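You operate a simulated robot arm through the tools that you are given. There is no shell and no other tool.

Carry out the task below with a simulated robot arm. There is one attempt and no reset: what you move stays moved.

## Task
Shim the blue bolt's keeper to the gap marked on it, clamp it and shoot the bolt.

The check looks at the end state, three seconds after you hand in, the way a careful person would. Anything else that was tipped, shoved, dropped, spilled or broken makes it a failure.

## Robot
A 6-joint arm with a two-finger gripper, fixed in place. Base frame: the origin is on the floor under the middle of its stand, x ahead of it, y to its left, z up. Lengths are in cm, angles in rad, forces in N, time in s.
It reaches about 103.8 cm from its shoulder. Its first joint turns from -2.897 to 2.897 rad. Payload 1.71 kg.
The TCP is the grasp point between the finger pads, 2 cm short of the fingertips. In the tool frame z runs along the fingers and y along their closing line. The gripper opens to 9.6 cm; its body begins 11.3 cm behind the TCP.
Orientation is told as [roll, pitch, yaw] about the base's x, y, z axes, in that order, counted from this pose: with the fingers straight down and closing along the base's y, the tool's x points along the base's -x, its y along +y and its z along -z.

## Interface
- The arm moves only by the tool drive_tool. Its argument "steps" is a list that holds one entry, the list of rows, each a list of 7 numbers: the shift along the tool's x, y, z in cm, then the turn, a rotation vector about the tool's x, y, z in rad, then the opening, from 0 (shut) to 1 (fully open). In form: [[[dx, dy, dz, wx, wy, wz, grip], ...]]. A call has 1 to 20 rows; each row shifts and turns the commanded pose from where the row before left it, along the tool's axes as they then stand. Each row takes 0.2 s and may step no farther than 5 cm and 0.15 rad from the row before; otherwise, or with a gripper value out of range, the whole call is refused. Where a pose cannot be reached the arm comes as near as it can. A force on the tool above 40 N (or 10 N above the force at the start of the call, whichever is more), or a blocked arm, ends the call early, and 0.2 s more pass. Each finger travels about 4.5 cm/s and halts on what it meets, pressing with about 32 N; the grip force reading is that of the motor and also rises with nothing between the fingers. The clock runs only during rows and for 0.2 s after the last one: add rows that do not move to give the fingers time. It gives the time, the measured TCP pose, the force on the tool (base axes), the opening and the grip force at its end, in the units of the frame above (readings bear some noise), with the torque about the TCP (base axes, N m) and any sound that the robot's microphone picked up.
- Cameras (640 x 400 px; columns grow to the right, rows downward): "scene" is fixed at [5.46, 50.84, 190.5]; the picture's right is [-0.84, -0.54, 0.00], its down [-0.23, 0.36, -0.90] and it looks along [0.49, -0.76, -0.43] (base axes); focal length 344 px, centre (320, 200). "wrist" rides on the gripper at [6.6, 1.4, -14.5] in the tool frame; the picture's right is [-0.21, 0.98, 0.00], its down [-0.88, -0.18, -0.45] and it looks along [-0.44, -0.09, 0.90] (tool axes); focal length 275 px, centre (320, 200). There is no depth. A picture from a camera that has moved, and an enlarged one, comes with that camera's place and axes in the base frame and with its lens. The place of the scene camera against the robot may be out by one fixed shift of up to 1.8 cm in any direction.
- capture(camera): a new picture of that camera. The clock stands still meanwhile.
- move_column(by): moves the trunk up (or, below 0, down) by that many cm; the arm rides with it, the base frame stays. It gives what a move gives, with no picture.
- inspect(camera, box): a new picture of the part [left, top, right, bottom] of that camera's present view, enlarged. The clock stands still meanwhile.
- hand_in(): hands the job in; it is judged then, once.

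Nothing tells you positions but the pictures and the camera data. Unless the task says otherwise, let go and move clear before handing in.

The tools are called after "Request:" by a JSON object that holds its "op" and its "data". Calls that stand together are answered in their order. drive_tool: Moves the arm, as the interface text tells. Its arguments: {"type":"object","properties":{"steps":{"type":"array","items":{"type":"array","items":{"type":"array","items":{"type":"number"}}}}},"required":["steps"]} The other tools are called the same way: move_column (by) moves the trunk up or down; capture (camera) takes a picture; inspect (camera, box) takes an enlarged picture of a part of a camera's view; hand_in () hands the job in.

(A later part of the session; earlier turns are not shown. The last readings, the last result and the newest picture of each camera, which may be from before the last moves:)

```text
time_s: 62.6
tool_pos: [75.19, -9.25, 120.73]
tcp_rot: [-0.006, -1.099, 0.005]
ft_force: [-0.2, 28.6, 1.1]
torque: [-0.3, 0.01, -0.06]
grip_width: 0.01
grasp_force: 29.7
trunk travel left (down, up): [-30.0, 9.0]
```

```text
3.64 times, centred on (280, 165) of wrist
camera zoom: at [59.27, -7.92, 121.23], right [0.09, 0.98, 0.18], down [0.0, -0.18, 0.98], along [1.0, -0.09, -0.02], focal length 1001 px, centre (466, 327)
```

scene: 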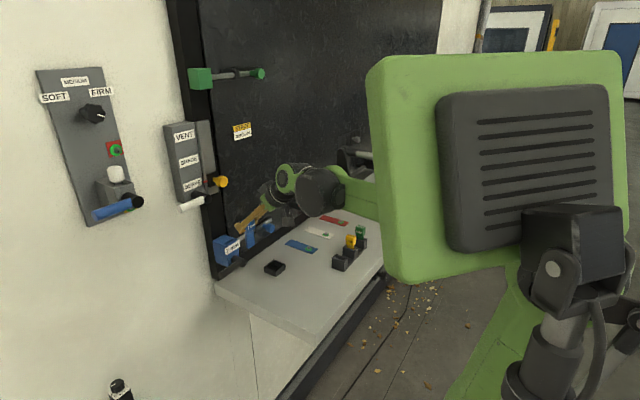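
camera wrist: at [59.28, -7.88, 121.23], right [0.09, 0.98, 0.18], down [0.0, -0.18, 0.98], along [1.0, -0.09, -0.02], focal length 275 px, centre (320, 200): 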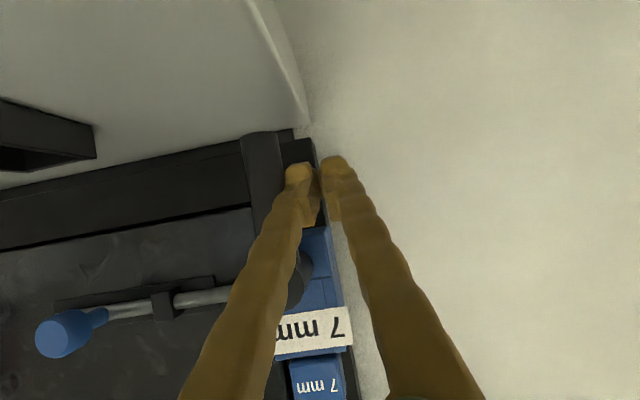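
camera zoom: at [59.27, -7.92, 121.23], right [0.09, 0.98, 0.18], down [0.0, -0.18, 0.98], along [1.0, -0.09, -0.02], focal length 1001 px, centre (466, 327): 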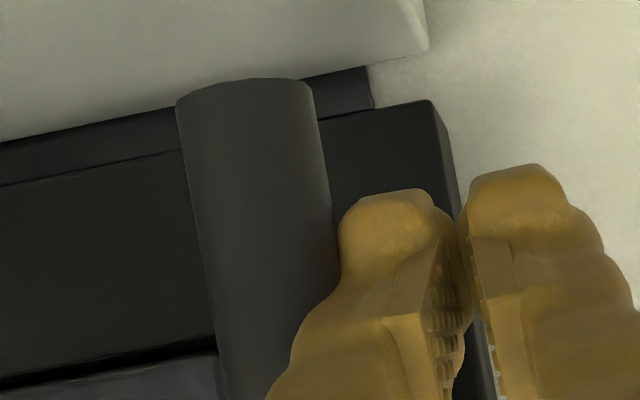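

The force rose to 28 N with no movement, so the lever is hard against its stop and the clamp is closed at 90° down. I'll back off the lever, retreat, and look over the keeper and bolt.

Request:
{"op": "drive_tool", "data": {"steps": [[[0, 0.8, 0, 0, 0, 0, 0], [0, 1.2, 0, 0, 0, 0, 0], [1.36, 0, -2.67, 0, 0, 0, 0], [1.36, 0, -2.67, 0, 0, 0, 0], [1.36, 0, -2.67, 0, 0, 0, 0], [1.36, 0, -2.67, 0, 0, 0, 0], [-2.4, 0, -1.2, 0, 0, 0, 0], [-2.4, 0, -1.2, 0, 0, 0, 0], [-2.4, 0, -1.2, 0, 0, 0, 0], [-2.4, 0, -1.2, 0, 0, 0, 0], [-2.4, 0, -1.2, 0, 0, 0, 0], [0, 0, 0, 0, 0, 0, 0]]]}}

Request:
{"op": "capture", "data": {"camera": "wrist"}}

Request:
{"op": "inspect", "data": {"camera": "scene", "box": [190, 210, 290, 290]}}

```text
time_s: 65.2
tool_pos: [63.25, -7.41, 134.08]
tcp_rot: [-0.004, -1.101, 0.0]
ft_force: [-0.1, 0.2, 0.0]
torque: [-0.02, 0.05, -0.01]
grip_width: 0.01
grasp_force: 29.1
trunk travel left (down, up): [-30.0, 9.0]
```

```text
taken
camera wrist: at [47.41, -6.06, 134.63], right [0.1, 0.98, 0.18], down [0.0, -0.18, 0.98], along [1.0, -0.09, -0.02], focal length 275 px, centre (320, 200)
```

wrist: 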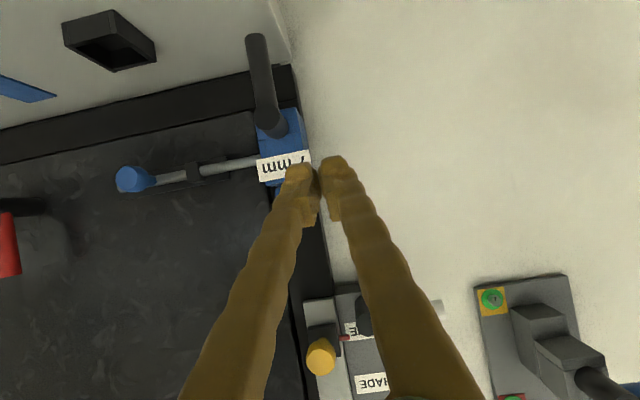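

```text
5.00 times, centred on (240, 250) of scene
camera zoom: at [5.46, 50.84, 190.5], right [-0.84, -0.54, 0.0], down [-0.23, 0.36, -0.9], along [0.49, -0.76, -0.43], focal length 1719 px, centre (720, -50)
```

zoom: 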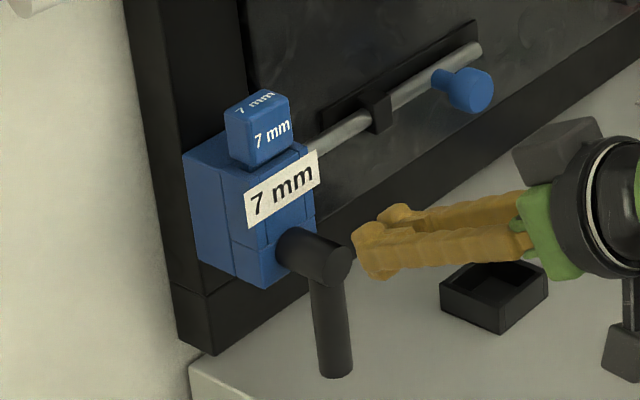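

The lever stays down by itself. I'll check the keeper to confirm the front jaw has closed onto the shim.

Request:
{"op": "inspect", "data": {"camera": "scene", "box": [222, 226, 256, 250]}}

Request:
{"op": "inspect", "data": {"camera": "wrist", "box": [230, 20, 330, 200]}}

```text
16.00 times, centred on (239, 238) of scene
camera zoom: at [5.46, 50.84, 190.5], right [-0.84, -0.54, 0.0], down [-0.23, 0.36, -0.9], along [0.49, -0.76, -0.43], focal length 5500 px, centre (1616, -408)
```

zoom: 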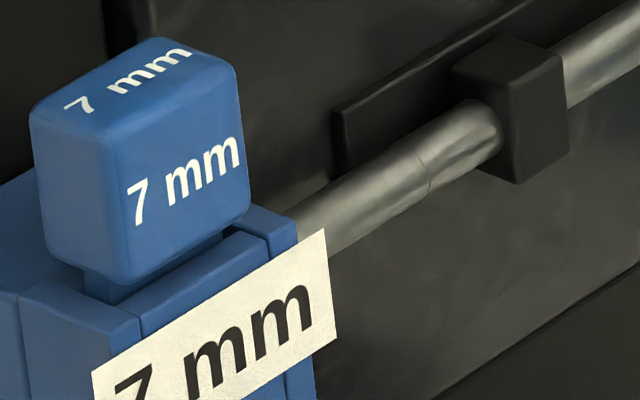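

```text
2.22 times, centred on (280, 110) of wrist
camera zoom: at [47.41, -6.06, 134.63], right [0.1, 0.98, 0.18], down [0.0, -0.18, 0.98], along [1.0, -0.09, -0.02], focal length 612 px, centre (409, 400)
```

zoom: 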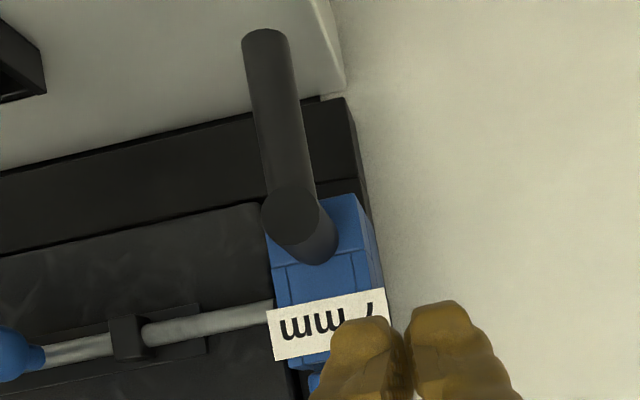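

The shim is upright and clamped. Next is the bolt: I'll slide over in front of its blue knob for a close look.

Request:
{"op": "drive_tool", "data": {"steps": [[[0, -4, 0, 0, 0, 0, 0], [0, -4, 0, 0, 0, 0, 0], [0, -4, 0, 0, 0, 0, 0], [0, -4, 0, 0, 0, 0, 0], [0, -4, 0, 0, 0, 0, 0], [0, -4, 0, 0, 0, 0, 0], [0, 0, 0, 0, 0, 0, 0], [0, 0, 0, 0, 0, 0, 0]]]}}

Request:
{"op": "capture", "data": {"camera": "wrist"}}

Request:
{"op": "inspect", "data": {"camera": "wrist", "box": [250, 80, 450, 200]}}

```text
time_s: 67.0
tool_pos: [62.84, -31.43, 134.27]
tcp_rot: [-0.004, -1.103, 0.001]
ft_force: [-0.5, 0.7, 1.0]
torque: [-0.01, 0.02, -0.04]
grip_width: 0.01
grasp_force: 29.5
trunk travel left (down, up): [-30.0, 9.0]
```

```text
taken
camera wrist: at [47.12, -30.07, 134.76], right [0.09, 0.98, 0.18], down [0.0, -0.18, 0.98], along [1.0, -0.09, -0.02], focal length 275 px, centre (320, 200)
```

wrist: 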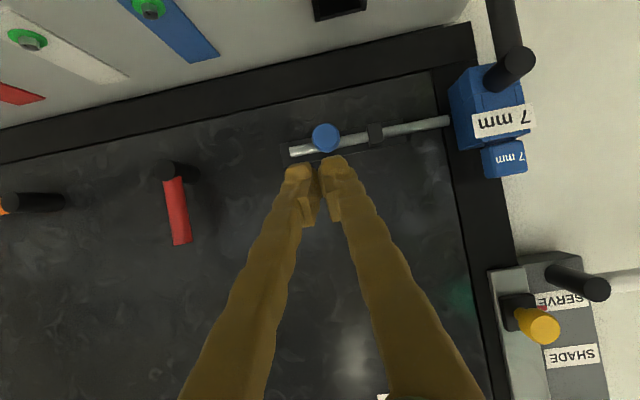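

```text
3.20 times, centred on (350, 140) of wrist
camera zoom: at [47.12, -30.07, 134.76], right [0.09, 0.98, 0.18], down [0.0, -0.18, 0.98], along [1.0, -0.09, -0.02], focal length 881 px, centre (224, 392)
```

zoom: 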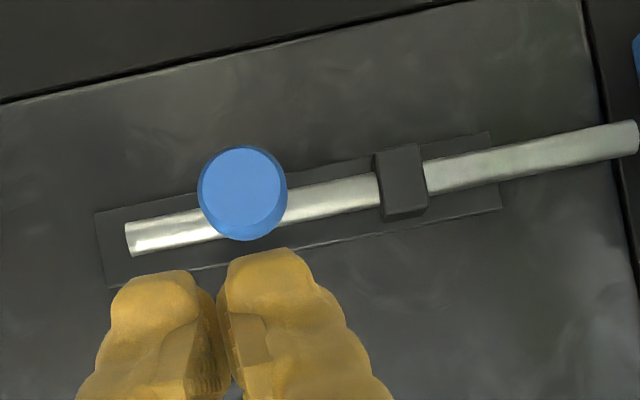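

The knob is about 3.2 cm across at (78.75, -30.95, 127.25). The rod sits behind it at x≈82.4 and the guide bracket is at y≈-26 to -24. I'll bring the shut fingers to the -y side of the knob to push it towards the keeper.

Request:
{"op": "drive_tool", "data": {"steps": [[[0, -2.5, 0, 0, 0, 0, 0], [0, -2.5, 0, 0, 0, 0, 0], [1.48, 0, 1.87, 0, 0, 0, 0], [1.48, 0, 1.87, 0, 0, 0, 0], [1.48, 0, 1.87, 0, 0, 0, 0], [-1.084, 0, 2.14, 0, 0, 0, 0], [-1.084, 0, 2.14, 0, 0, 0, 0], [-1.084, 0, 2.14, 0, 0, 0, 0], [-1.084, 0, 2.14, 0, 0, 0, 0], [-1.084, 0, 2.14, 0, 0, 0, 0], [0, 0, 0, 0, 0, 0, 0], [0, 0, 0, 0, 0, 0, 0]]]}}

Request:
{"op": "capture", "data": {"camera": "wrist"}}

Request:
{"op": "inspect", "data": {"camera": "scene", "box": [210, 190, 330, 285]}}

```text
time_s: 69.6
tool_pos: [78.11, -36.48, 127.47]
tcp_rot: [-0.003, -1.101, 0.001]
ft_force: [-0.7, -1.1, 0.9]
torque: [-0.03, 0.0, 0.0]
grip_width: 0.0
grasp_force: 29.8
trunk travel left (down, up): [-30.0, 9.0]
```

```text
taken
camera wrist: at [62.35, -35.15, 128.06], right [0.09, 0.98, 0.18], down [0.0, -0.18, 0.98], along [1.0, -0.09, -0.02], focal length 275 px, centre (320, 200)
```

wrist: 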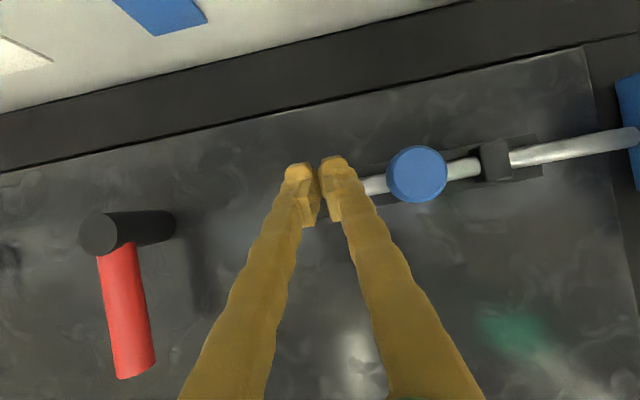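

```text
4.21 times, centred on (270, 238) of scene
camera zoom: at [5.46, 50.84, 190.5], right [-0.84, -0.54, 0.0], down [-0.23, 0.36, -0.9], along [0.49, -0.76, -0.43], focal length 1448 px, centre (530, 42)
```

zoom: 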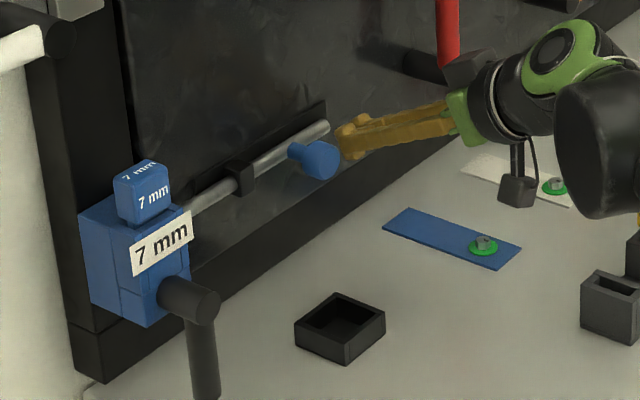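

Request:
{"op": "drive_tool", "data": {"steps": [[[0, 0.6, 0, 0, 0, 0, 0], [0, 0.6, 0, 0, 0, 0, 0], [0, 0.3, 0, 0, 0, 0, 0], [0, 0.3, 0, 0, 0, 0, 0], [0, 0.3, 0, 0, 0, 0, 0], [0, 0.3, 0, 0, 0, 0, 0], [0, 0.3, 0, 0, 0, 0, 0], [0, 0.3, 0, 0, 0, 0, 0], [0, 0, 0, 0, 0, 0, 0]]]}}

Request:
{"op": "capture", "data": {"camera": "wrist"}}

Request:
{"op": "inspect", "data": {"camera": "scene", "box": [210, 190, 330, 285]}}

```text
time_s: 71.6
tool_pos: [78.12, -33.5, 127.62]
tcp_rot: [-0.002, -1.102, 0.001]
ft_force: [-1.5, -1.3, 1.2]
torque: [0.03, 0.01, 0.05]
grip_width: 0.02
grasp_force: 29.5
trunk travel left (down, up): [-30.0, 9.0]
```

```text
taken
camera wrist: at [62.31, -32.15, 128.13], right [0.09, 0.98, 0.18], down [0.0, -0.18, 0.98], along [1.0, -0.09, -0.02], focal length 275 px, centre (320, 200)
```

wrist: 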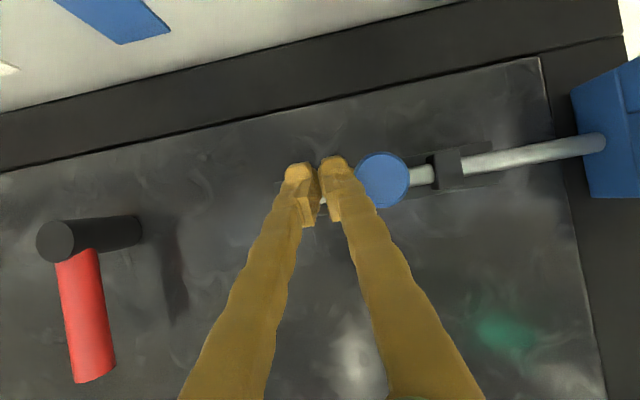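

```text
4.21 times, centred on (270, 238) of scene
camera zoom: at [5.46, 50.84, 190.5], right [-0.84, -0.54, 0.0], down [-0.23, 0.36, -0.9], along [0.49, -0.76, -0.43], focal length 1448 px, centre (530, 42)
```

zoom: 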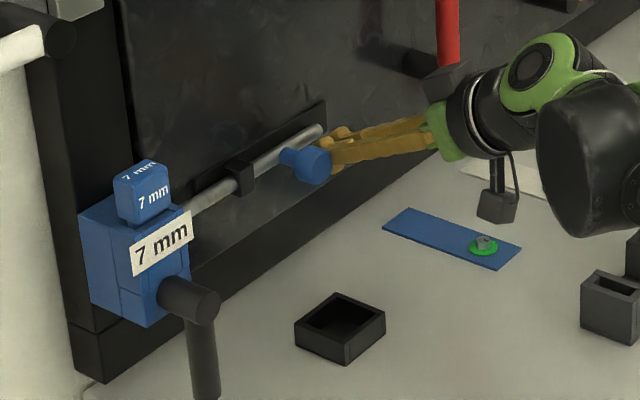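

The bolt slides freely at about 1–2 N. I'll keep pushing towards the keeper.

Request:
{"op": "drive_tool", "data": {"steps": [[[0, 0.3, 0, 0, 0, 0, 0], [0, 0.3, 0, 0, 0, 0, 0], [0, 0.3, 0, 0, 0, 0, 0], [0, 0.3, 0, 0, 0, 0, 0], [0, 0.3, 0, 0, 0, 0, 0], [0, 0.3, 0, 0, 0, 0, 0], [0, 0.3, 0, 0, 0, 0, 0], [0, 0, 0, 0, 0, 0, 0]]]}}

Request:
{"op": "capture", "data": {"camera": "wrist"}}

Request:
{"op": "inspect", "data": {"camera": "scene", "box": [210, 190, 330, 285]}}

```text
time_s: 72.5
tool_pos: [75.56, -32.41, 129.06]
tcp_rot: [-0.009, -1.122, 0.001]
ft_force: [-0.4, 1.5, -0.1]
torque: [-0.05, 0.05, -0.14]
grip_width: 0.0
grasp_force: 29.0
trunk travel left (down, up): [-30.0, 9.0]
stopped in row 4: the force on the tool passed its limit at 44 N (the readings are from after the stop); the commanded pose is now the measured one
```

```text
taken
camera wrist: at [59.79, -31.03, 129.38], right [0.1, 0.98, 0.18], down [-0.02, -0.18, 0.98], along [1.0, -0.1, 0.0], focal length 275 px, centre (320, 200)
```

wrist: 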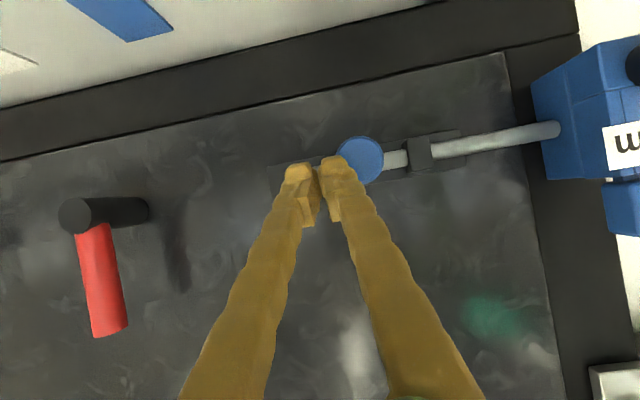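

```text
4.21 times, centred on (270, 238) of scene
camera zoom: at [5.46, 50.84, 190.5], right [-0.84, -0.54, 0.0], down [-0.23, 0.36, -0.9], along [0.49, -0.76, -0.43], focal length 1448 px, centre (530, 42)
```

zoom: 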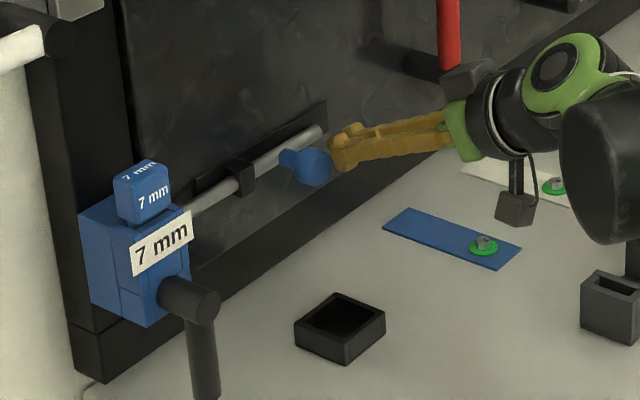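

The push stopped at 44 N after only about 1.3 cm: the rod end has met the keeper's side. I need to see the keeper's side face and where the hole is.

Request:
{"op": "inspect", "data": {"camera": "wrist", "box": [500, 30, 640, 240]}}

Request:
{"op": "inspect", "data": {"camera": "scene", "box": [225, 220, 285, 262]}}

Request:
{"op": "inspect", "data": {"camera": "wrist", "box": [260, 110, 480, 220]}}

```text
1.90 times, centred on (570, 135) of wrist
camera zoom: at [59.79, -31.03, 129.38], right [0.1, 0.98, 0.18], down [-0.02, -0.18, 0.98], along [1.0, -0.1, 0.0], focal length 524 px, centre (-156, 324)
```

zoom: 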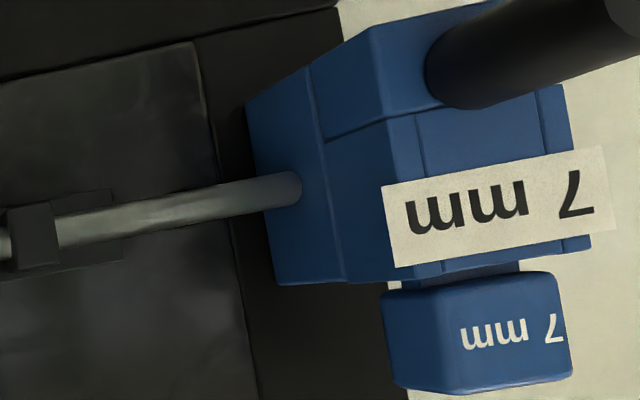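

```text
9.52 times, centred on (255, 241) of scene
camera zoom: at [5.46, 50.84, 190.5], right [-0.84, -0.54, 0.0], down [-0.23, 0.36, -0.9], along [0.49, -0.76, -0.43], focal length 3274 px, centre (939, -190)
```

zoom: 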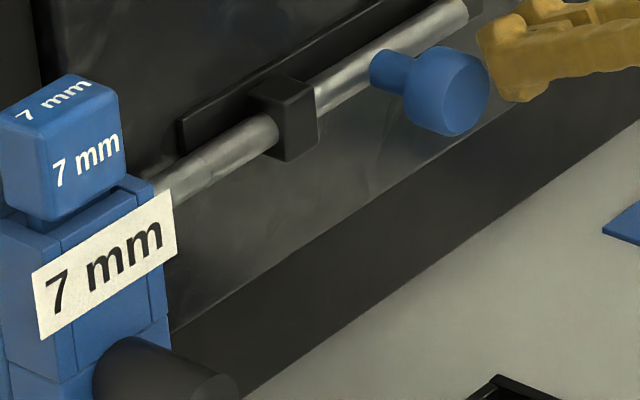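

```text
2.91 times, centred on (370, 165) of wrist
camera zoom: at [59.79, -31.03, 129.38], right [0.1, 0.98, 0.18], down [-0.02, -0.18, 0.98], along [1.0, -0.1, 0.0], focal length 801 px, centre (174, 302)
```

zoom: 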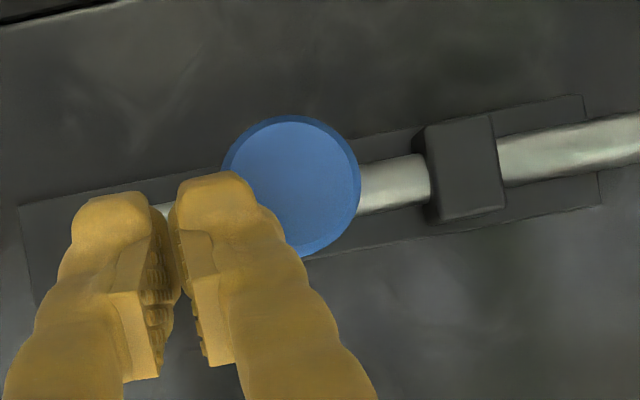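

The rod tip is against the keeper's side and I see no open hole there, so the bolt is still blocked. Before pushing anything else, I'll back off and look at the keeper from above to check the shim and clamp.

Request:
{"op": "drive_tool", "data": {"steps": [[[1.085, 0, -2.25, 0, 0, 0, 0], [1.085, 0, -2.25, 0, 0, 0, 0], [-2.7, 0, -1.3, 0, 0, 0, 0], [-2.7, 0, -1.3, 0, 0, 0, 0], [-2.7, 0, -1.3, 0, 0, 0, 0], [-2.7, 0, -1.3, 0, 0, 0, 0], [0, 1.5, 0, 0, 0.137, 0, 0], [0, 1.5, 0, 0, 0.137, 0, 0], [0, 1.5, 0, 0, 0.137, 0, 0], [0, 1.5, 0, 0, 0.137, 0, 0], [0, 1.5, 0, 0, 0.137, 0, 0], [0, 1.5, 0, 0, 0.137, 0, 0], [0, 0, 0, 0, 0, 0, 0], [0, 0, 0, 0, 0, 0, 0]]]}}

Request:
{"op": "capture", "data": {"camera": "wrist"}}

Request:
{"op": "capture", "data": {"camera": "scene"}}

```text
time_s: 75.5
tool_pos: [71.29, -23.79, 140.68]
tcp_rot: [-0.003, -0.294, -0.008]
ft_force: [0.3, -0.2, 0.2]
torque: [0.0, -0.03, 0.0]
grip_width: 0.0
grasp_force: 29.6
trunk travel left (down, up): [-30.0, 9.0]
```

```text
taken
camera wrist: at [60.92, -22.37, 152.49], right [0.2, 0.98, 0.06], down [0.71, -0.19, 0.68], along [0.68, -0.1, -0.73], focal length 275 px, centre (320, 200)
```

wrist: 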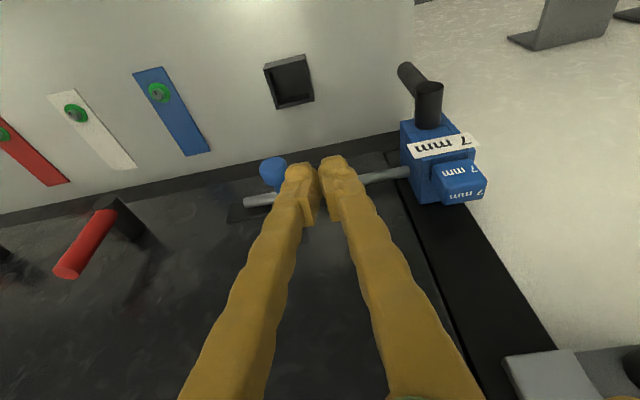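

```text
taken
```

scene: 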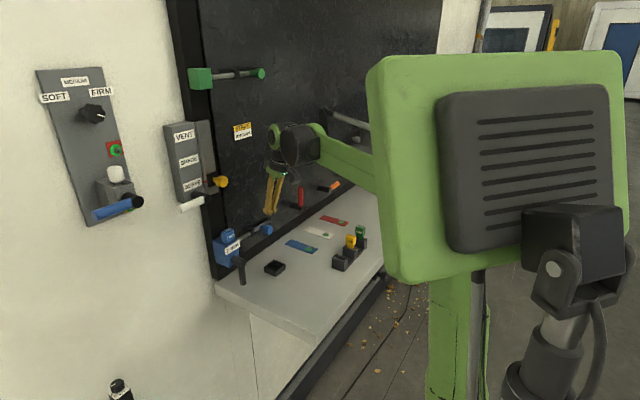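

Request:
{"op": "inspect", "data": {"camera": "wrist", "box": [390, 100, 510, 220]}}

Request:
{"op": "inspect", "data": {"camera": "wrist", "box": [410, 130, 490, 180]}}

Request:
{"op": "inspect", "data": {"camera": "scene", "box": [222, 228, 250, 246]}}

Request:
{"op": "inspect", "data": {"camera": "scene", "box": [205, 222, 295, 290]}}

```text
3.33 times, centred on (450, 160) of wrist
camera zoom: at [60.92, -22.37, 152.49], right [0.2, 0.98, 0.06], down [0.71, -0.19, 0.68], along [0.68, -0.1, -0.73], focal length 918 px, centre (-113, 333)
```

zoom: 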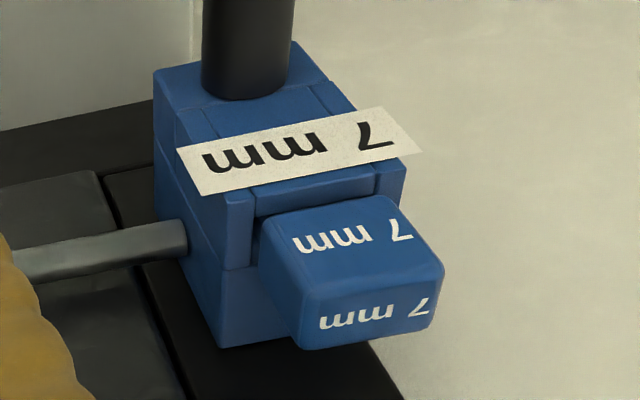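

```text
8.00 times, centred on (450, 155) of wrist
camera zoom: at [60.92, -22.37, 152.49], right [0.2, 0.98, 0.06], down [0.71, -0.19, 0.68], along [0.68, -0.1, -0.73], focal length 2202 px, centre (-720, 560)
```

zoom: 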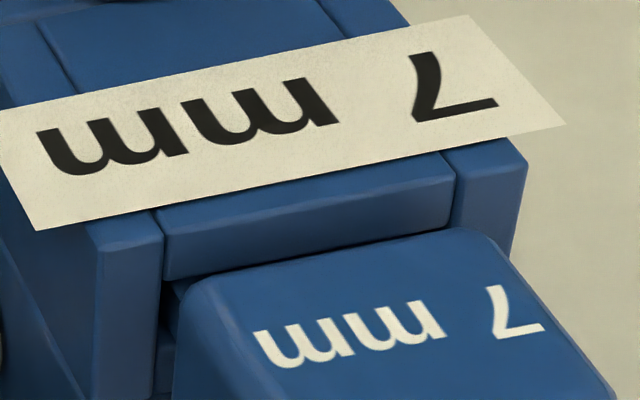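

```text
16.00 times, centred on (236, 237) of scene
camera zoom: at [5.46, 50.84, 190.5], right [-0.84, -0.54, 0.0], down [-0.23, 0.36, -0.9], along [0.49, -0.76, -0.43], focal length 5500 px, centre (1664, -392)
```

zoom: 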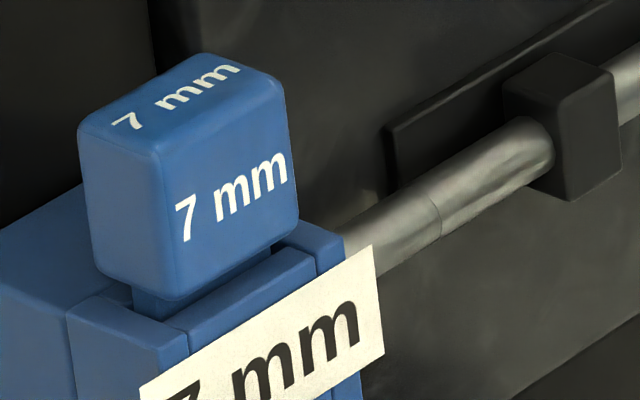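

```text
5.88 times, centred on (250, 256) of scene
camera zoom: at [5.46, 50.84, 190.5], right [-0.84, -0.54, 0.0], down [-0.23, 0.36, -0.9], along [0.49, -0.76, -0.43], focal length 2022 px, centre (732, -129)
```

zoom: 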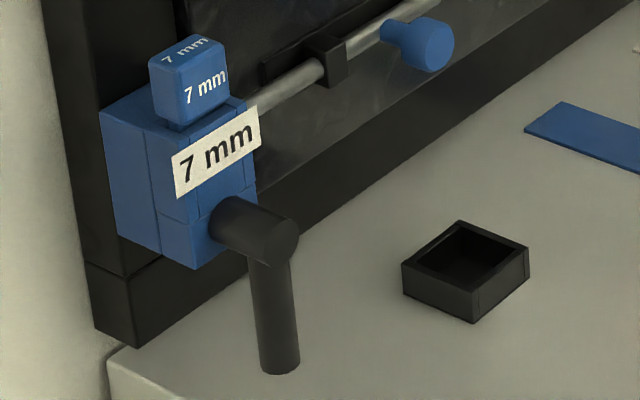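

Request:
{"op": "inspect", "data": {"camera": "wrist", "box": [385, 145, 455, 215]}}

Request:
{"op": "inspect", "data": {"camera": "scene", "box": [185, 60, 275, 100]}}

```text
5.71 times, centred on (420, 180) of wrist
camera zoom: at [60.92, -22.37, 152.49], right [0.2, 0.98, 0.06], down [0.71, -0.19, 0.68], along [0.68, -0.1, -0.73], focal length 1573 px, centre (-251, 314)
```

zoom: 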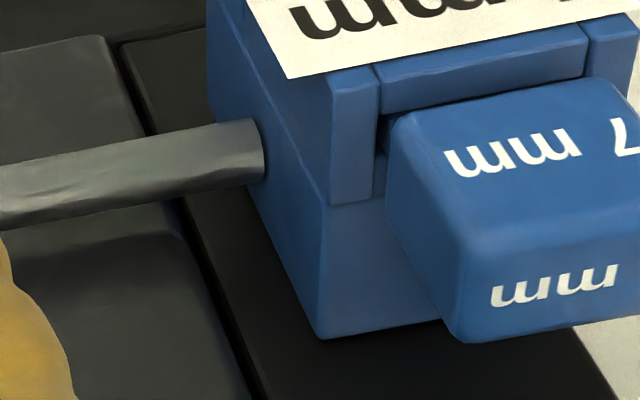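

```text
7.11 times, centred on (230, 80) of scene
camera zoom: at [5.46, 50.84, 190.5], right [-0.84, -0.54, 0.0], down [-0.23, 0.36, -0.9], along [0.49, -0.76, -0.43], focal length 2445 px, centre (960, 1053)
```

zoom: 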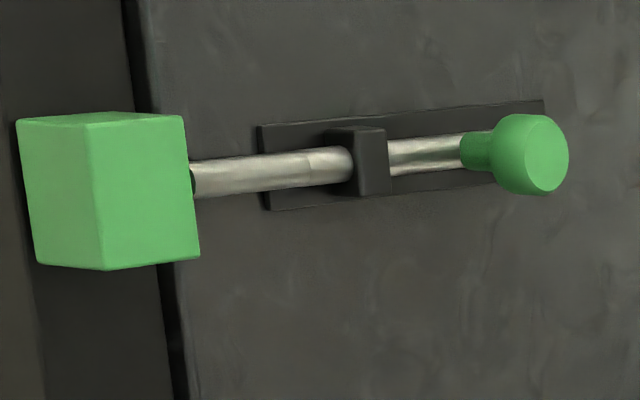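

Request:
{"op": "inspect", "data": {"camera": "scene", "box": [222, 234, 244, 248]}}

Request:
{"op": "inspect", "data": {"camera": "scene", "box": [220, 245, 260, 290]}}

Request:
{"op": "inspect", "data": {"camera": "wrist", "box": [225, 140, 345, 230]}}

```text
16.00 times, centred on (233, 241) of scene
camera zoom: at [5.46, 50.84, 190.5], right [-0.84, -0.54, 0.0], down [-0.23, 0.36, -0.9], along [0.49, -0.76, -0.43], focal length 5500 px, centre (1712, -456)
```

zoom: 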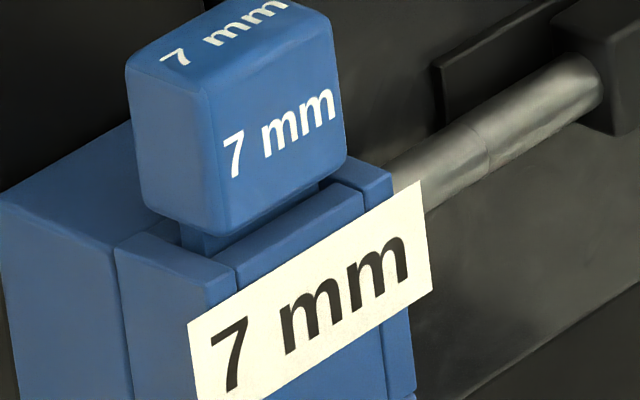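

```text
8.89 times, centred on (240, 268) of scene
camera zoom: at [5.46, 50.84, 190.5], right [-0.84, -0.54, 0.0], down [-0.23, 0.36, -0.9], along [0.49, -0.76, -0.43], focal length 3056 px, centre (1031, -400)
```

zoom: 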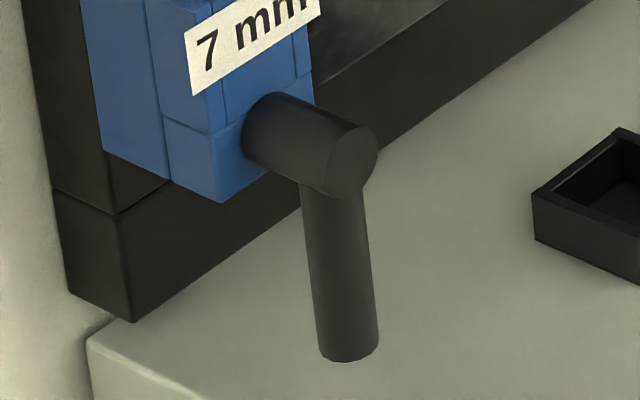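

```text
4.44 times, centred on (285, 185) of wrist
camera zoom: at [60.92, -22.37, 152.49], right [0.2, 0.98, 0.06], down [0.71, -0.19, 0.68], along [0.68, -0.1, -0.73], focal length 1224 px, centre (476, 267)
```

zoom: 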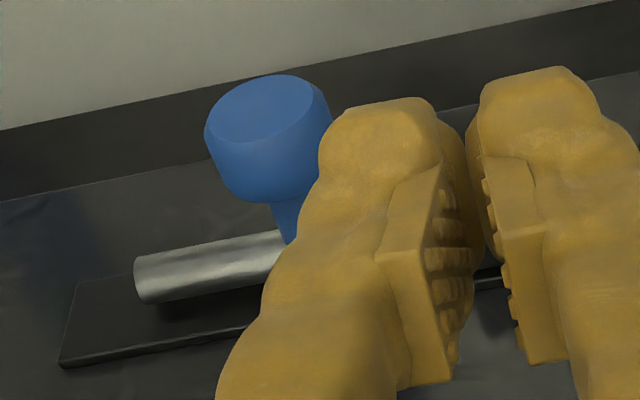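

The rod butts against the keeper face, as if the keeper isn't effectively clamped or seated yet. I'll do a harmless check: re-grip the shim handle and try a few millimetres of lift to learn whether the clamp is really holding it.

Request:
{"op": "drive_tool", "data": {"steps": [[[0, 0, 0, 0, -0.125, 0, 0.3], [0, 0, 0, 0, -0.125, 0, 0.6], [0, 0, 0, 0, -0.125, 0, 0.75], [0, 0, 0, 0, -0.126, 0, 0.75], [-0.355, 2.88, -0.49, 0, 0, 0, 0.75], [-0.355, 2.88, -0.49, 0, 0, 0, 0.75], [-0.355, 2.88, -0.49, 0, 0, 0, 0.75], [-0.355, 2.88, -0.49, 0, 0, 0, 0.75], [0, 0, 0, 0, 0, 0, 0.75], [0, 0, 0, 0, 0, 0, 0.75]]]}}

Request:
{"op": "capture", "data": {"camera": "wrist"}}

```text
time_s: 77.7
tool_pos: [70.94, -12.29, 142.97]
tcp_rot: [-0.003, -0.796, -0.005]
ft_force: [0.5, -1.4, 0.1]
torque: [0.01, 0.0, 0.04]
grip_width: 7.22
grasp_force: 0.0
trunk travel left (down, up): [-30.0, 9.0]
```

```text
taken
camera wrist: at [56.24, -10.76, 148.37], right [0.15, 0.98, 0.14], down [0.29, -0.18, 0.94], along [0.94, -0.1, -0.32], focal length 275 px, centre (320, 200)
```

wrist: 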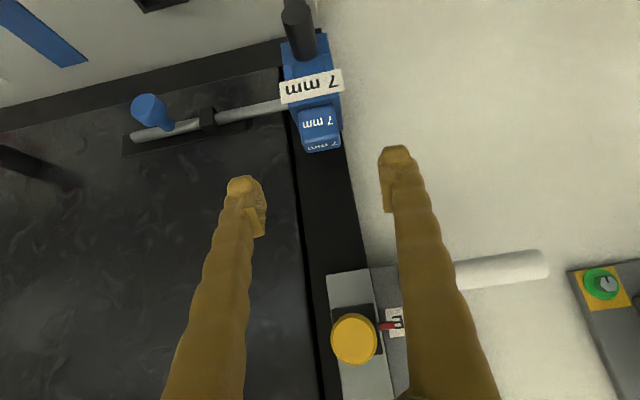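

Request:
{"op": "drive_tool", "data": {"steps": [[[0.036, -0.006, 2.4, -0.0043, 0, -0.0042, 0.75], [0.036, -0.006, 2.4, 0, 0, 0, 0.75], [0.036, -0.006, 2.4, 0, 0, 0, 0.75], [0.036, -0.006, 2.4, 0, 0, 0, 0.75], [0.036, -0.006, 2.27, 0, 0, 0, 0.75], [0, 0, 0, 0, 0, 0, 0.75], [0, 0, 0, 0, 0, 0, 0.75]]]}}

Request:
{"op": "capture", "data": {"camera": "wrist"}}

```text
time_s: 79.3
tool_pos: [79.4, -12.32, 134.51]
tcp_rot: [-0.003, -0.796, 0.002]
ft_force: [-0.2, 0.3, -0.1]
torque: [0.01, -0.02, 0.02]
grip_width: 7.19
grasp_force: 0.1
trunk travel left (down, up): [-30.0, 9.0]
```

```text
taken
camera wrist: at [64.59, -10.97, 139.86], right [0.15, 0.98, 0.14], down [0.3, -0.18, 0.94], along [0.94, -0.09, -0.32], focal length 275 px, centre (320, 200)
```

wrist: 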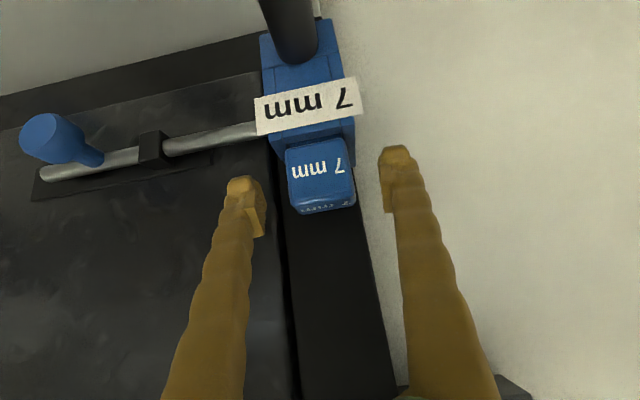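

Request:
{"op": "drive_tool", "data": {"steps": [[[0, 0.17, 0, 0, 0, 0, 0.6], [0, 0, 0, 0, 0, 0, 0.5], [0, 0, 0, 0, 0, 0, 0.42], [0, 0, 0, 0, 0, 0, 0.38], [0, 0, 0, 0, 0, 0, 0.35], [0, 0, 0, 0, 0, 0, 0.32], [0, 0, 0, 0, 0, 0, 0.25], [0, 0, 0, 0, 0, 0, 0.15], [0, 0, 0, 0, 0, 0, 0.1]]]}}

Request:
{"op": "drive_tool", "data": {"steps": [[[-0.07, 0, -0.07, 0, 0, 0, 0.1], [-0.07, 0, -0.07, 0, 0, 0, 0.1], [-0.07, 0, -0.07, 0, 0, 0, 0.1], [0, 0, 0, 0, 0, 0, 0.1]]]}}

Request:
{"op": "inspect", "data": {"camera": "scene", "box": [222, 234, 244, 248]}}

```text
time_s: 81.3
tool_pos: [79.5, -12.1, 134.58]
tcp_rot: [-0.002, -0.796, 0.002]
ft_force: [-0.2, -1.2, 0.0]
torque: [0.0, -0.03, 0.0]
grip_width: 3.46
grasp_force: 31.8
trunk travel left (down, up): [-30.0, 9.0]
```

```text
time_s: 82.3
tool_pos: [79.37, -12.21, 134.77]
tcp_rot: [-0.004, -0.796, 0.0]
ft_force: [0.2, 0.9, -0.4]
torque: [-0.03, -0.02, 0.02]
grip_width: 3.43
grasp_force: 32.2
trunk travel left (down, up): [-30.0, 9.0]
```

```text
16.00 times, centred on (233, 241) of scene
camera zoom: at [5.46, 50.84, 190.5], right [-0.84, -0.54, 0.0], down [-0.23, 0.36, -0.9], along [0.49, -0.76, -0.43], focal length 5500 px, centre (1712, -456)
```

zoom: 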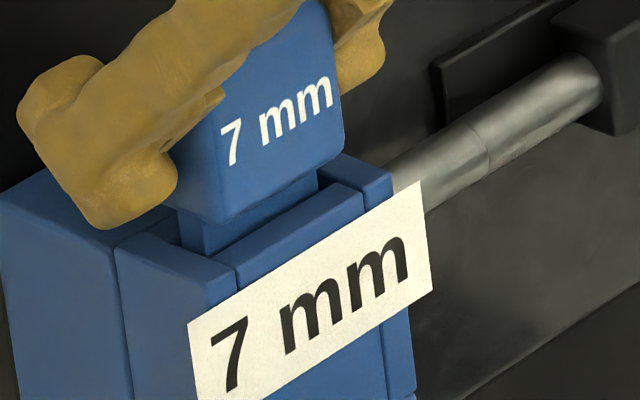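

The shim lifts freely with no force, so the lever-down position isn't clamping it. I'll press the shim firmly back down, with a slight wiggle to be sure it's on the floor of the slot, and then try the lever the other way.

Request:
{"op": "drive_tool", "data": {"steps": [[[0.072, 0, 0.07, 0, 0, 0, 0.1], [0.072, 0, 0.07, 0, 0, 0, 0.1], [0.072, 0, 0.07, 0, 0, 0, 0.1], [0.072, 0, 0.07, 0, 0, 0, 0.1], [0.072, 0, 0.07, 0, 0, 0, 0.1], [0.072, 0, 0.07, 0, 0, 0, 0.1], [0, 0, 0, 0, 0, 0, 0.1]]]}}

Request:
{"op": "inspect", "data": {"camera": "wrist", "box": [240, 90, 380, 180]}}

```text
time_s: 83.9
tool_pos: [79.32, -12.08, 134.39]
tcp_rot: [-0.005, -0.797, 0.001]
ft_force: [3.2, -1.1, 25.1]
torque: [-0.05, -0.21, -0.03]
grip_width: 3.45
grasp_force: 31.5
trunk travel left (down, up): [-30.0, 9.0]
```

```text
4.44 times, centred on (310, 135) of wrist
camera zoom: at [64.46, -10.78, 139.69], right [0.15, 0.98, 0.14], down [0.29, -0.18, 0.94], along [0.94, -0.09, -0.31], focal length 1224 px, centre (364, 489)
```

zoom: 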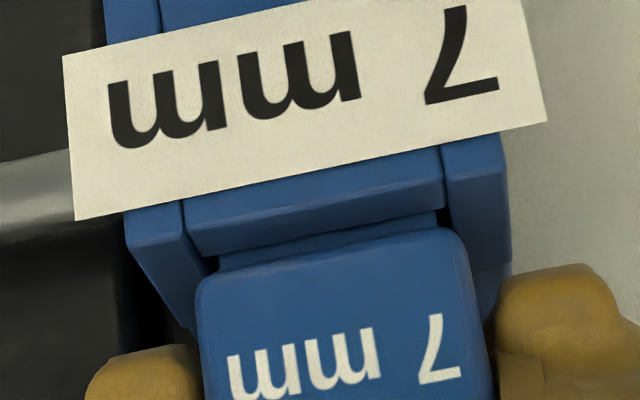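

Request:
{"op": "drive_tool", "data": {"steps": [[[-0.09, 0, -0.09, 0, 0, 0, 0.1], [-0.04, 0, -0.04, 0, 0, 0, 0.1], [0, 0, 0, 0, 0, 0, 0.3], [0, 0, 0, 0, 0, 0, 0.4], [0, 0, 0, 0, 0, 0, 0.5], [0, 0, 0, 0, 0, 0, 0.6], [0, 0, 0, 0, 0, 0, 0.7], [0, 0, 0, 0, 0, 0, 0.75], [0, 0, -1, 0, 0, 0, 0.75], [0, 0, -1.5, 0, 0, 0, 0.75], [0, 0, -2, 0, 0, 0, 0.75], [0, 0, -2.5, 0, 0, 0, 0.75], [0, 0, -2.5, 0, 0, 0, 0.75], [0, 0, -2.5, 0, 0, 0, 0.75], [0, 0, 0, 0, 0, 0, 0.75]]]}}

Request:
{"op": "inspect", "data": {"camera": "scene", "box": [200, 215, 270, 285]}}

Request:
{"op": "capture", "data": {"camera": "wrist"}}

```text
time_s: 87.1
tool_pos: [70.96, -12.02, 142.87]
tcp_rot: [-0.004, -0.795, 0.002]
ft_force: [0.0, -0.7, -0.4]
torque: [0.01, 0.01, 0.02]
grip_width: 7.2
grasp_force: 0.0
trunk travel left (down, up): [-30.0, 9.0]
```

```text
5.71 times, centred on (235, 250) of scene
camera zoom: at [5.46, 50.84, 190.5], right [-0.84, -0.54, 0.0], down [-0.23, 0.36, -0.9], along [0.49, -0.76, -0.43], focal length 1964 px, centre (806, -86)
```

zoom: 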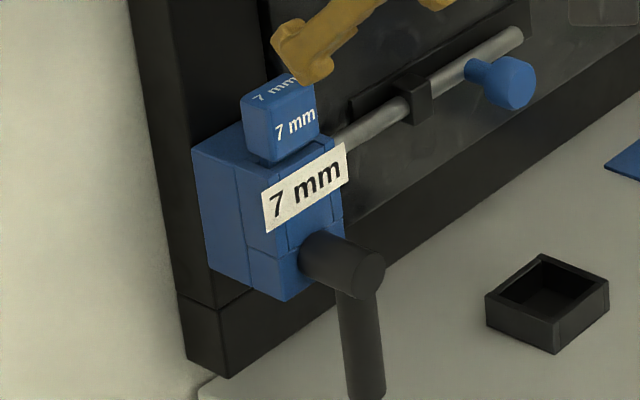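

```text
taken
camera wrist: at [56.03, -10.69, 148.16], right [0.15, 0.98, 0.14], down [0.3, -0.18, 0.94], along [0.94, -0.09, -0.32], focal length 275 px, centre (320, 200)
```

wrist: 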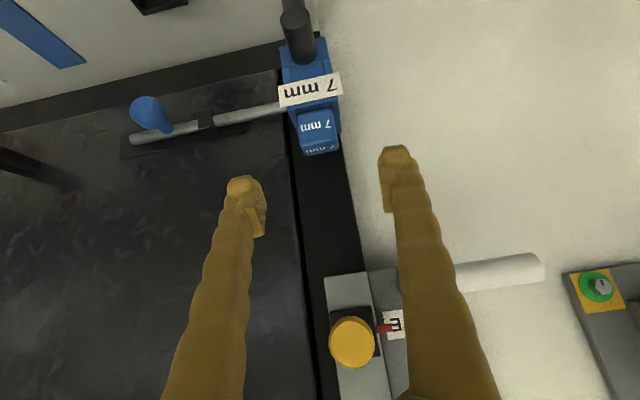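

The shim is seated again and free. Next I'll swing the clamp lever back up from below, to find out whether it passes horizontal and clamps the other way.

Request:
{"op": "drive_tool", "data": {"steps": [[[3.07, -0.88, 0.49, 0, 0, 0, 0.75], [3.07, -0.88, 0.49, 0, 0, 0, 0.75], [3.07, -0.88, 0.49, 0, 0, 0, 0.75], [3.07, -0.88, 0.49, 0, 0, 0, 0.75], [3.07, -0.88, 0.49, 0, 0, 0, 0.75], [0, 0, 0, 0, -0.102, 0, 0.5], [0, 0, 0, 0, -0.102, 0, 0.25], [0, 0, 0, 0, -0.102, 0, 0], [0, 0, 0, 0, 0, 0, 0], [0, 0, 0, 0, 0, 0, 0], [0, 0, 0, 0, 0, 0, 0]]]}}

Request:
{"op": "capture", "data": {"camera": "wrist"}}

```text
time_s: 89.5
tool_pos: [61.93, -16.53, 130.2]
tcp_rot: [-0.007, -1.101, 0.004]
ft_force: [0.0, 0.2, 0.3]
torque: [0.02, 0.01, -0.01]
grip_width: 0.01
grasp_force: 28.9
trunk travel left (down, up): [-30.0, 9.0]
```

```text
taken
camera wrist: at [46.12, -15.15, 130.72], right [0.09, 0.98, 0.18], down [0.0, -0.18, 0.98], along [1.0, -0.09, -0.02], focal length 275 px, centre (320, 200)
```

wrist: 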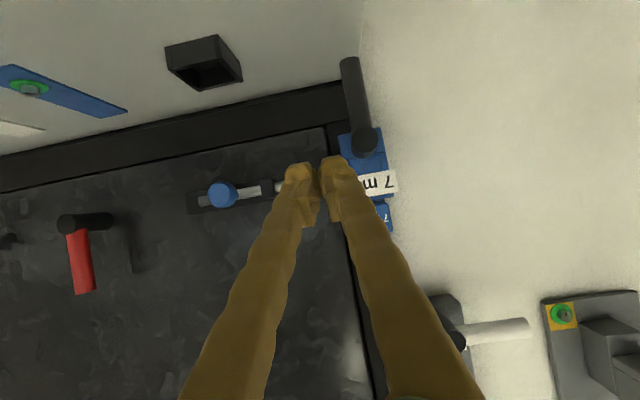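

Request:
{"op": "drive_tool", "data": {"steps": [[[2.34, 0, 1.19, 0, 0, 0, 0], [2.34, 0, 1.19, 0, 0, 0, 0], [2.34, 0, 1.19, 0, 0, 0, 0], [2.34, 0, 1.19, 0, 0, 0, 0], [-1.184, 0, 2.328, 0, 0, 0, 0], [-1.184, 0, 2.328, 0, 0, 0, 0], [-1.184, 0, 2.328, 0, 0, 0, 0], [-1.184, 0, 2.328, 0, 0, 0, 0], [-1.184, 0, 2.328, 0, 0, 0, 0], [0, 0, 0, 0, 0, 0, 0], [0, 0, 0, 0, 0, 0, 0]]]}}

Request:
{"op": "capture", "data": {"camera": "wrist"}}

Request:
{"op": "inspect", "data": {"camera": "scene", "box": [200, 215, 320, 300]}}

```text
time_s: 91.9
tool_pos: [74.89, -16.61, 119.57]
tcp_rot: [-0.005, -1.101, 0.005]
ft_force: [-0.1, -0.3, -0.3]
torque: [-0.01, 0.02, -0.01]
grip_width: 0.0
grasp_force: 29.0
trunk travel left (down, up): [-30.0, 9.0]
```

```text
taken
camera wrist: at [59.03, -15.27, 120.18], right [0.09, 0.98, 0.18], down [0.0, -0.18, 0.98], along [1.0, -0.09, -0.02], focal length 275 px, centre (320, 200)
```

wrist: 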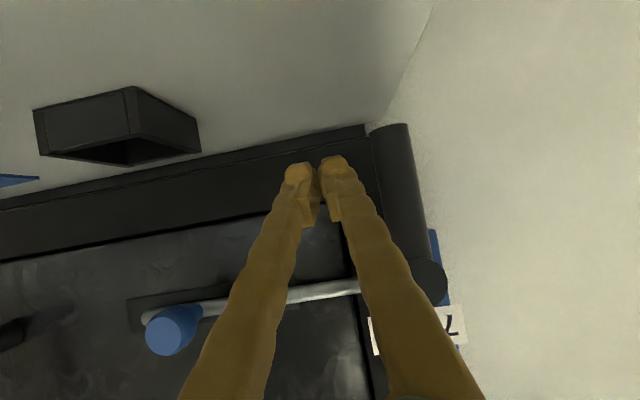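

```text
4.71 times, centred on (260, 258) of scene
camera zoom: at [5.46, 50.84, 190.5], right [-0.84, -0.54, 0.0], down [-0.23, 0.36, -0.9], along [0.49, -0.76, -0.43], focal length 1618 px, centre (602, -71)
```

zoom: 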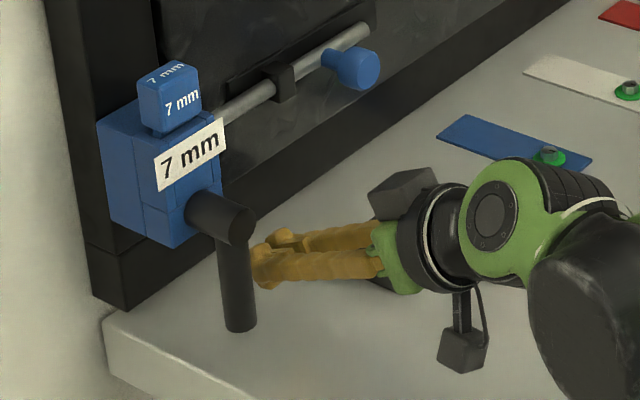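

Request:
{"op": "drive_tool", "data": {"steps": [[[0, 0.53, 0, 0, 0, 0, 0], [0, 0.53, 0, 0, 0, 0, 0], [0, 0.53, 0, 0, 0, 0, 0], [0.147, 0.315, 0.075, 0, 0, 0, 0], [0.147, 0.315, 0.075, 0, 0, 0, 0], [0.147, 0.315, 0.075, 0, 0, 0, 0], [0.147, 0.315, 0.075, 0, 0, 0, 0], [0.03, 0.338, 0.015, 0, 0, 0, 0], [0.03, 0.338, 0.015, 0, 0, 0, 0], [0.03, 0.338, 0.015, 0, 0, 0, 0], [0.03, 0.338, 0.015, 0, 0, 0, 0], [0.03, 0.338, 0.015, 0, 0, 0, 0], [0, 0, 0, 0, 0, 0, 0]]]}}

Request:
{"op": "capture", "data": {"camera": "wrist"}}

```text
time_s: 94.7
tool_pos: [74.82, -12.04, 118.76]
tcp_rot: [-0.005, -1.1, 0.003]
ft_force: [-0.5, -3.0, -0.7]
torque: [0.03, -0.02, 0.0]
grip_width: 0.01
grasp_force: 29.2
trunk travel left (down, up): [-30.0, 9.0]
```

```text
taken
camera wrist: at [58.99, -10.71, 119.38], right [0.09, 0.98, 0.18], down [0.0, -0.18, 0.98], along [1.0, -0.09, -0.02], focal length 275 px, centre (320, 200)
```

wrist: 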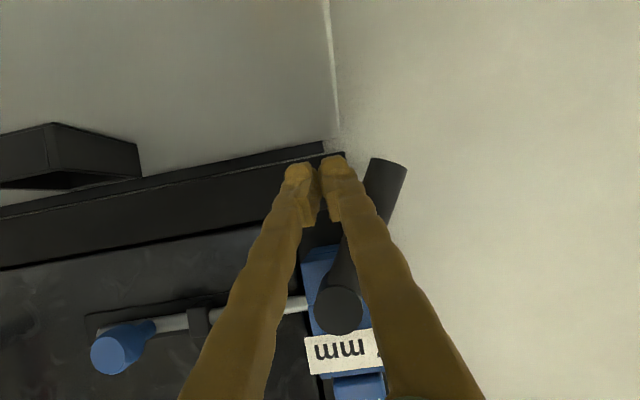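

Request:
{"op": "drive_tool", "data": {"steps": [[[-0.078, 0.358, -0.04, 0, 0, 0, 0], [-0.078, 0.358, -0.04, 0, 0, 0, 0], [-0.078, 0.358, -0.04, 0, 0, 0, 0], [-0.078, 0.358, -0.04, 0, 0, 0, 0], [-0.078, 0.358, -0.04, 0, 0, 0, 0], [-0.205, 0.316, -0.104, 0, 0, 0, 0], [-0.205, 0.316, -0.104, 0, 0, 0, 0], [-0.205, 0.316, -0.104, 0, 0, 0, 0], [-0.205, 0.316, -0.104, 0, 0, 0, 0], [-0.205, 0.316, -0.104, 0, 0, 0, 0], [-0.245, 0.208, -0.125, 0, 0, 0, 0], [-0.245, 0.208, -0.125, 0, 0, 0, 0], [-0.245, 0.208, -0.125, 0, 0, 0, 0], [-0.245, 0.208, -0.125, 0, 0, 0, 0], [0, 0, 0, 0, 0, 0, 0]]]}}

Request:
{"op": "capture", "data": {"camera": "wrist"}}

```text
time_s: 97.9
tool_pos: [74.89, -7.8, 121.46]
tcp_rot: [-0.005, -1.102, 0.004]
ft_force: [-1.1, -1.2, -1.7]
torque: [-0.02, -0.03, 0.04]
grip_width: 0.02
grasp_force: 29.0
trunk travel left (down, up): [-30.0, 9.0]
```

```text
taken
camera wrist: at [59.11, -6.45, 122.08], right [0.09, 0.98, 0.18], down [0.0, -0.18, 0.98], along [1.0, -0.09, -0.02], focal length 275 px, centre (320, 200)
```

wrist: 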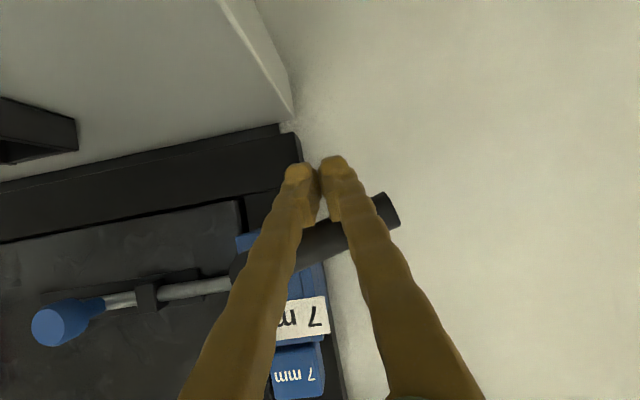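

Request:
{"op": "drive_tool", "data": {"steps": [[[-0.223, 0.175, -0.113, 0, 0, 0, 0], [-0.223, 0.175, -0.113, 0, 0, 0, 0], [-0.223, 0.175, -0.113, 0, 0, 0, 0], [-0.223, 0.175, -0.113, 0, 0, 0, 0], [-0.134, 0.325, -0.068, 0, 0, 0, 0], [-0.134, 0.325, -0.068, 0, 0, 0, 0], [-0.134, 0.325, -0.068, 0, 0, 0, 0], [-0.134, 0.325, -0.068, 0, 0, 0, 0], [0, 0, 0, 0, 0, 0, 0]]]}}

Request:
{"op": "capture", "data": {"camera": "wrist"}}

```text
time_s: 99.9
tool_pos: [74.95, -5.93, 122.91]
tcp_rot: [-0.006, -1.101, 0.004]
ft_force: [-2.0, -0.6, -3.3]
torque: [0.06, -0.05, 0.04]
grip_width: 0.6
grasp_force: 30.0
trunk travel left (down, up): [-30.0, 9.0]
```

```text
taken
camera wrist: at [59.12, -4.53, 123.63], right [0.09, 0.98, 0.18], down [0.0, -0.18, 0.98], along [1.0, -0.09, -0.02], focal length 275 px, centre (320, 200)
```

wrist: 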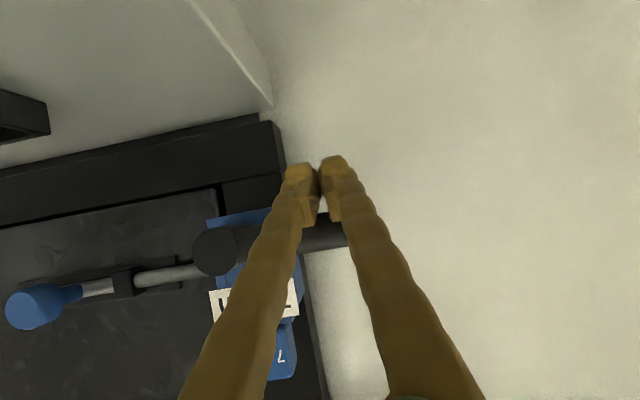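

The lever is back at about horizontal. I'll press upward carefully to see whether it goes past.

Request:
{"op": "drive_tool", "data": {"steps": [[[-0.178, 0, -0.09, 0, 0, 0, 0], [-0.178, 0, -0.09, 0, 0, 0, 0], [-0.178, 0, -0.09, 0, 0, 0, 0], [-0.178, 0, -0.09, 0, 0, 0, 0], [0, 0, 0, 0, 0, 0, 0]]]}}

Request:
{"op": "capture", "data": {"camera": "wrist"}}

Request:
{"op": "inspect", "data": {"camera": "scene", "box": [190, 215, 310, 300]}}

```text
time_s: 100.5
tool_pos: [73.16, -5.84, 123.58]
tcp_rot: [-0.008, -1.101, 0.004]
ft_force: [16.1, -0.7, -76.4]
torque: [0.02, 1.22, 0.01]
grip_width: 0.59
grasp_force: 29.6
trunk travel left (down, up): [-30.0, 9.0]
stopped in row 2: the force on the tool passed its limit at 45 N (the readings are from after the stop); the commanded pose is now the measured one
```

```text
taken
camera wrist: at [57.42, -4.49, 124.17], right [0.09, 0.98, 0.18], down [0.0, -0.18, 0.98], along [1.0, -0.09, -0.02], focal length 275 px, centre (320, 200)
```

wrist: 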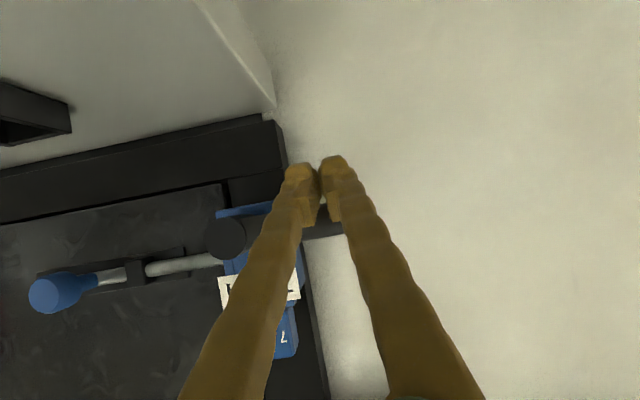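

```text
4.71 times, centred on (250, 258) of scene
camera zoom: at [5.46, 50.84, 190.5], right [-0.84, -0.54, 0.0], down [-0.23, 0.36, -0.9], along [0.49, -0.76, -0.43], focal length 1618 px, centre (649, -71)
```

zoom: 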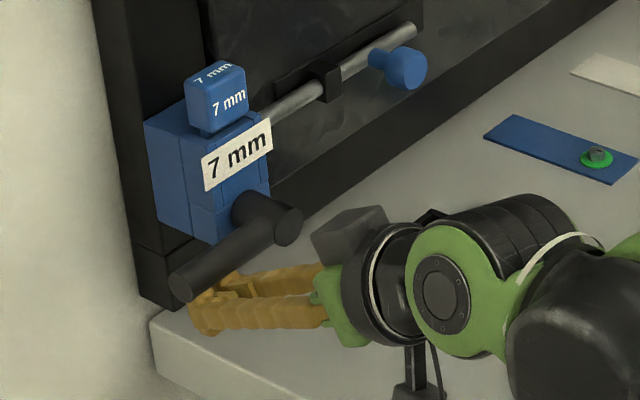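

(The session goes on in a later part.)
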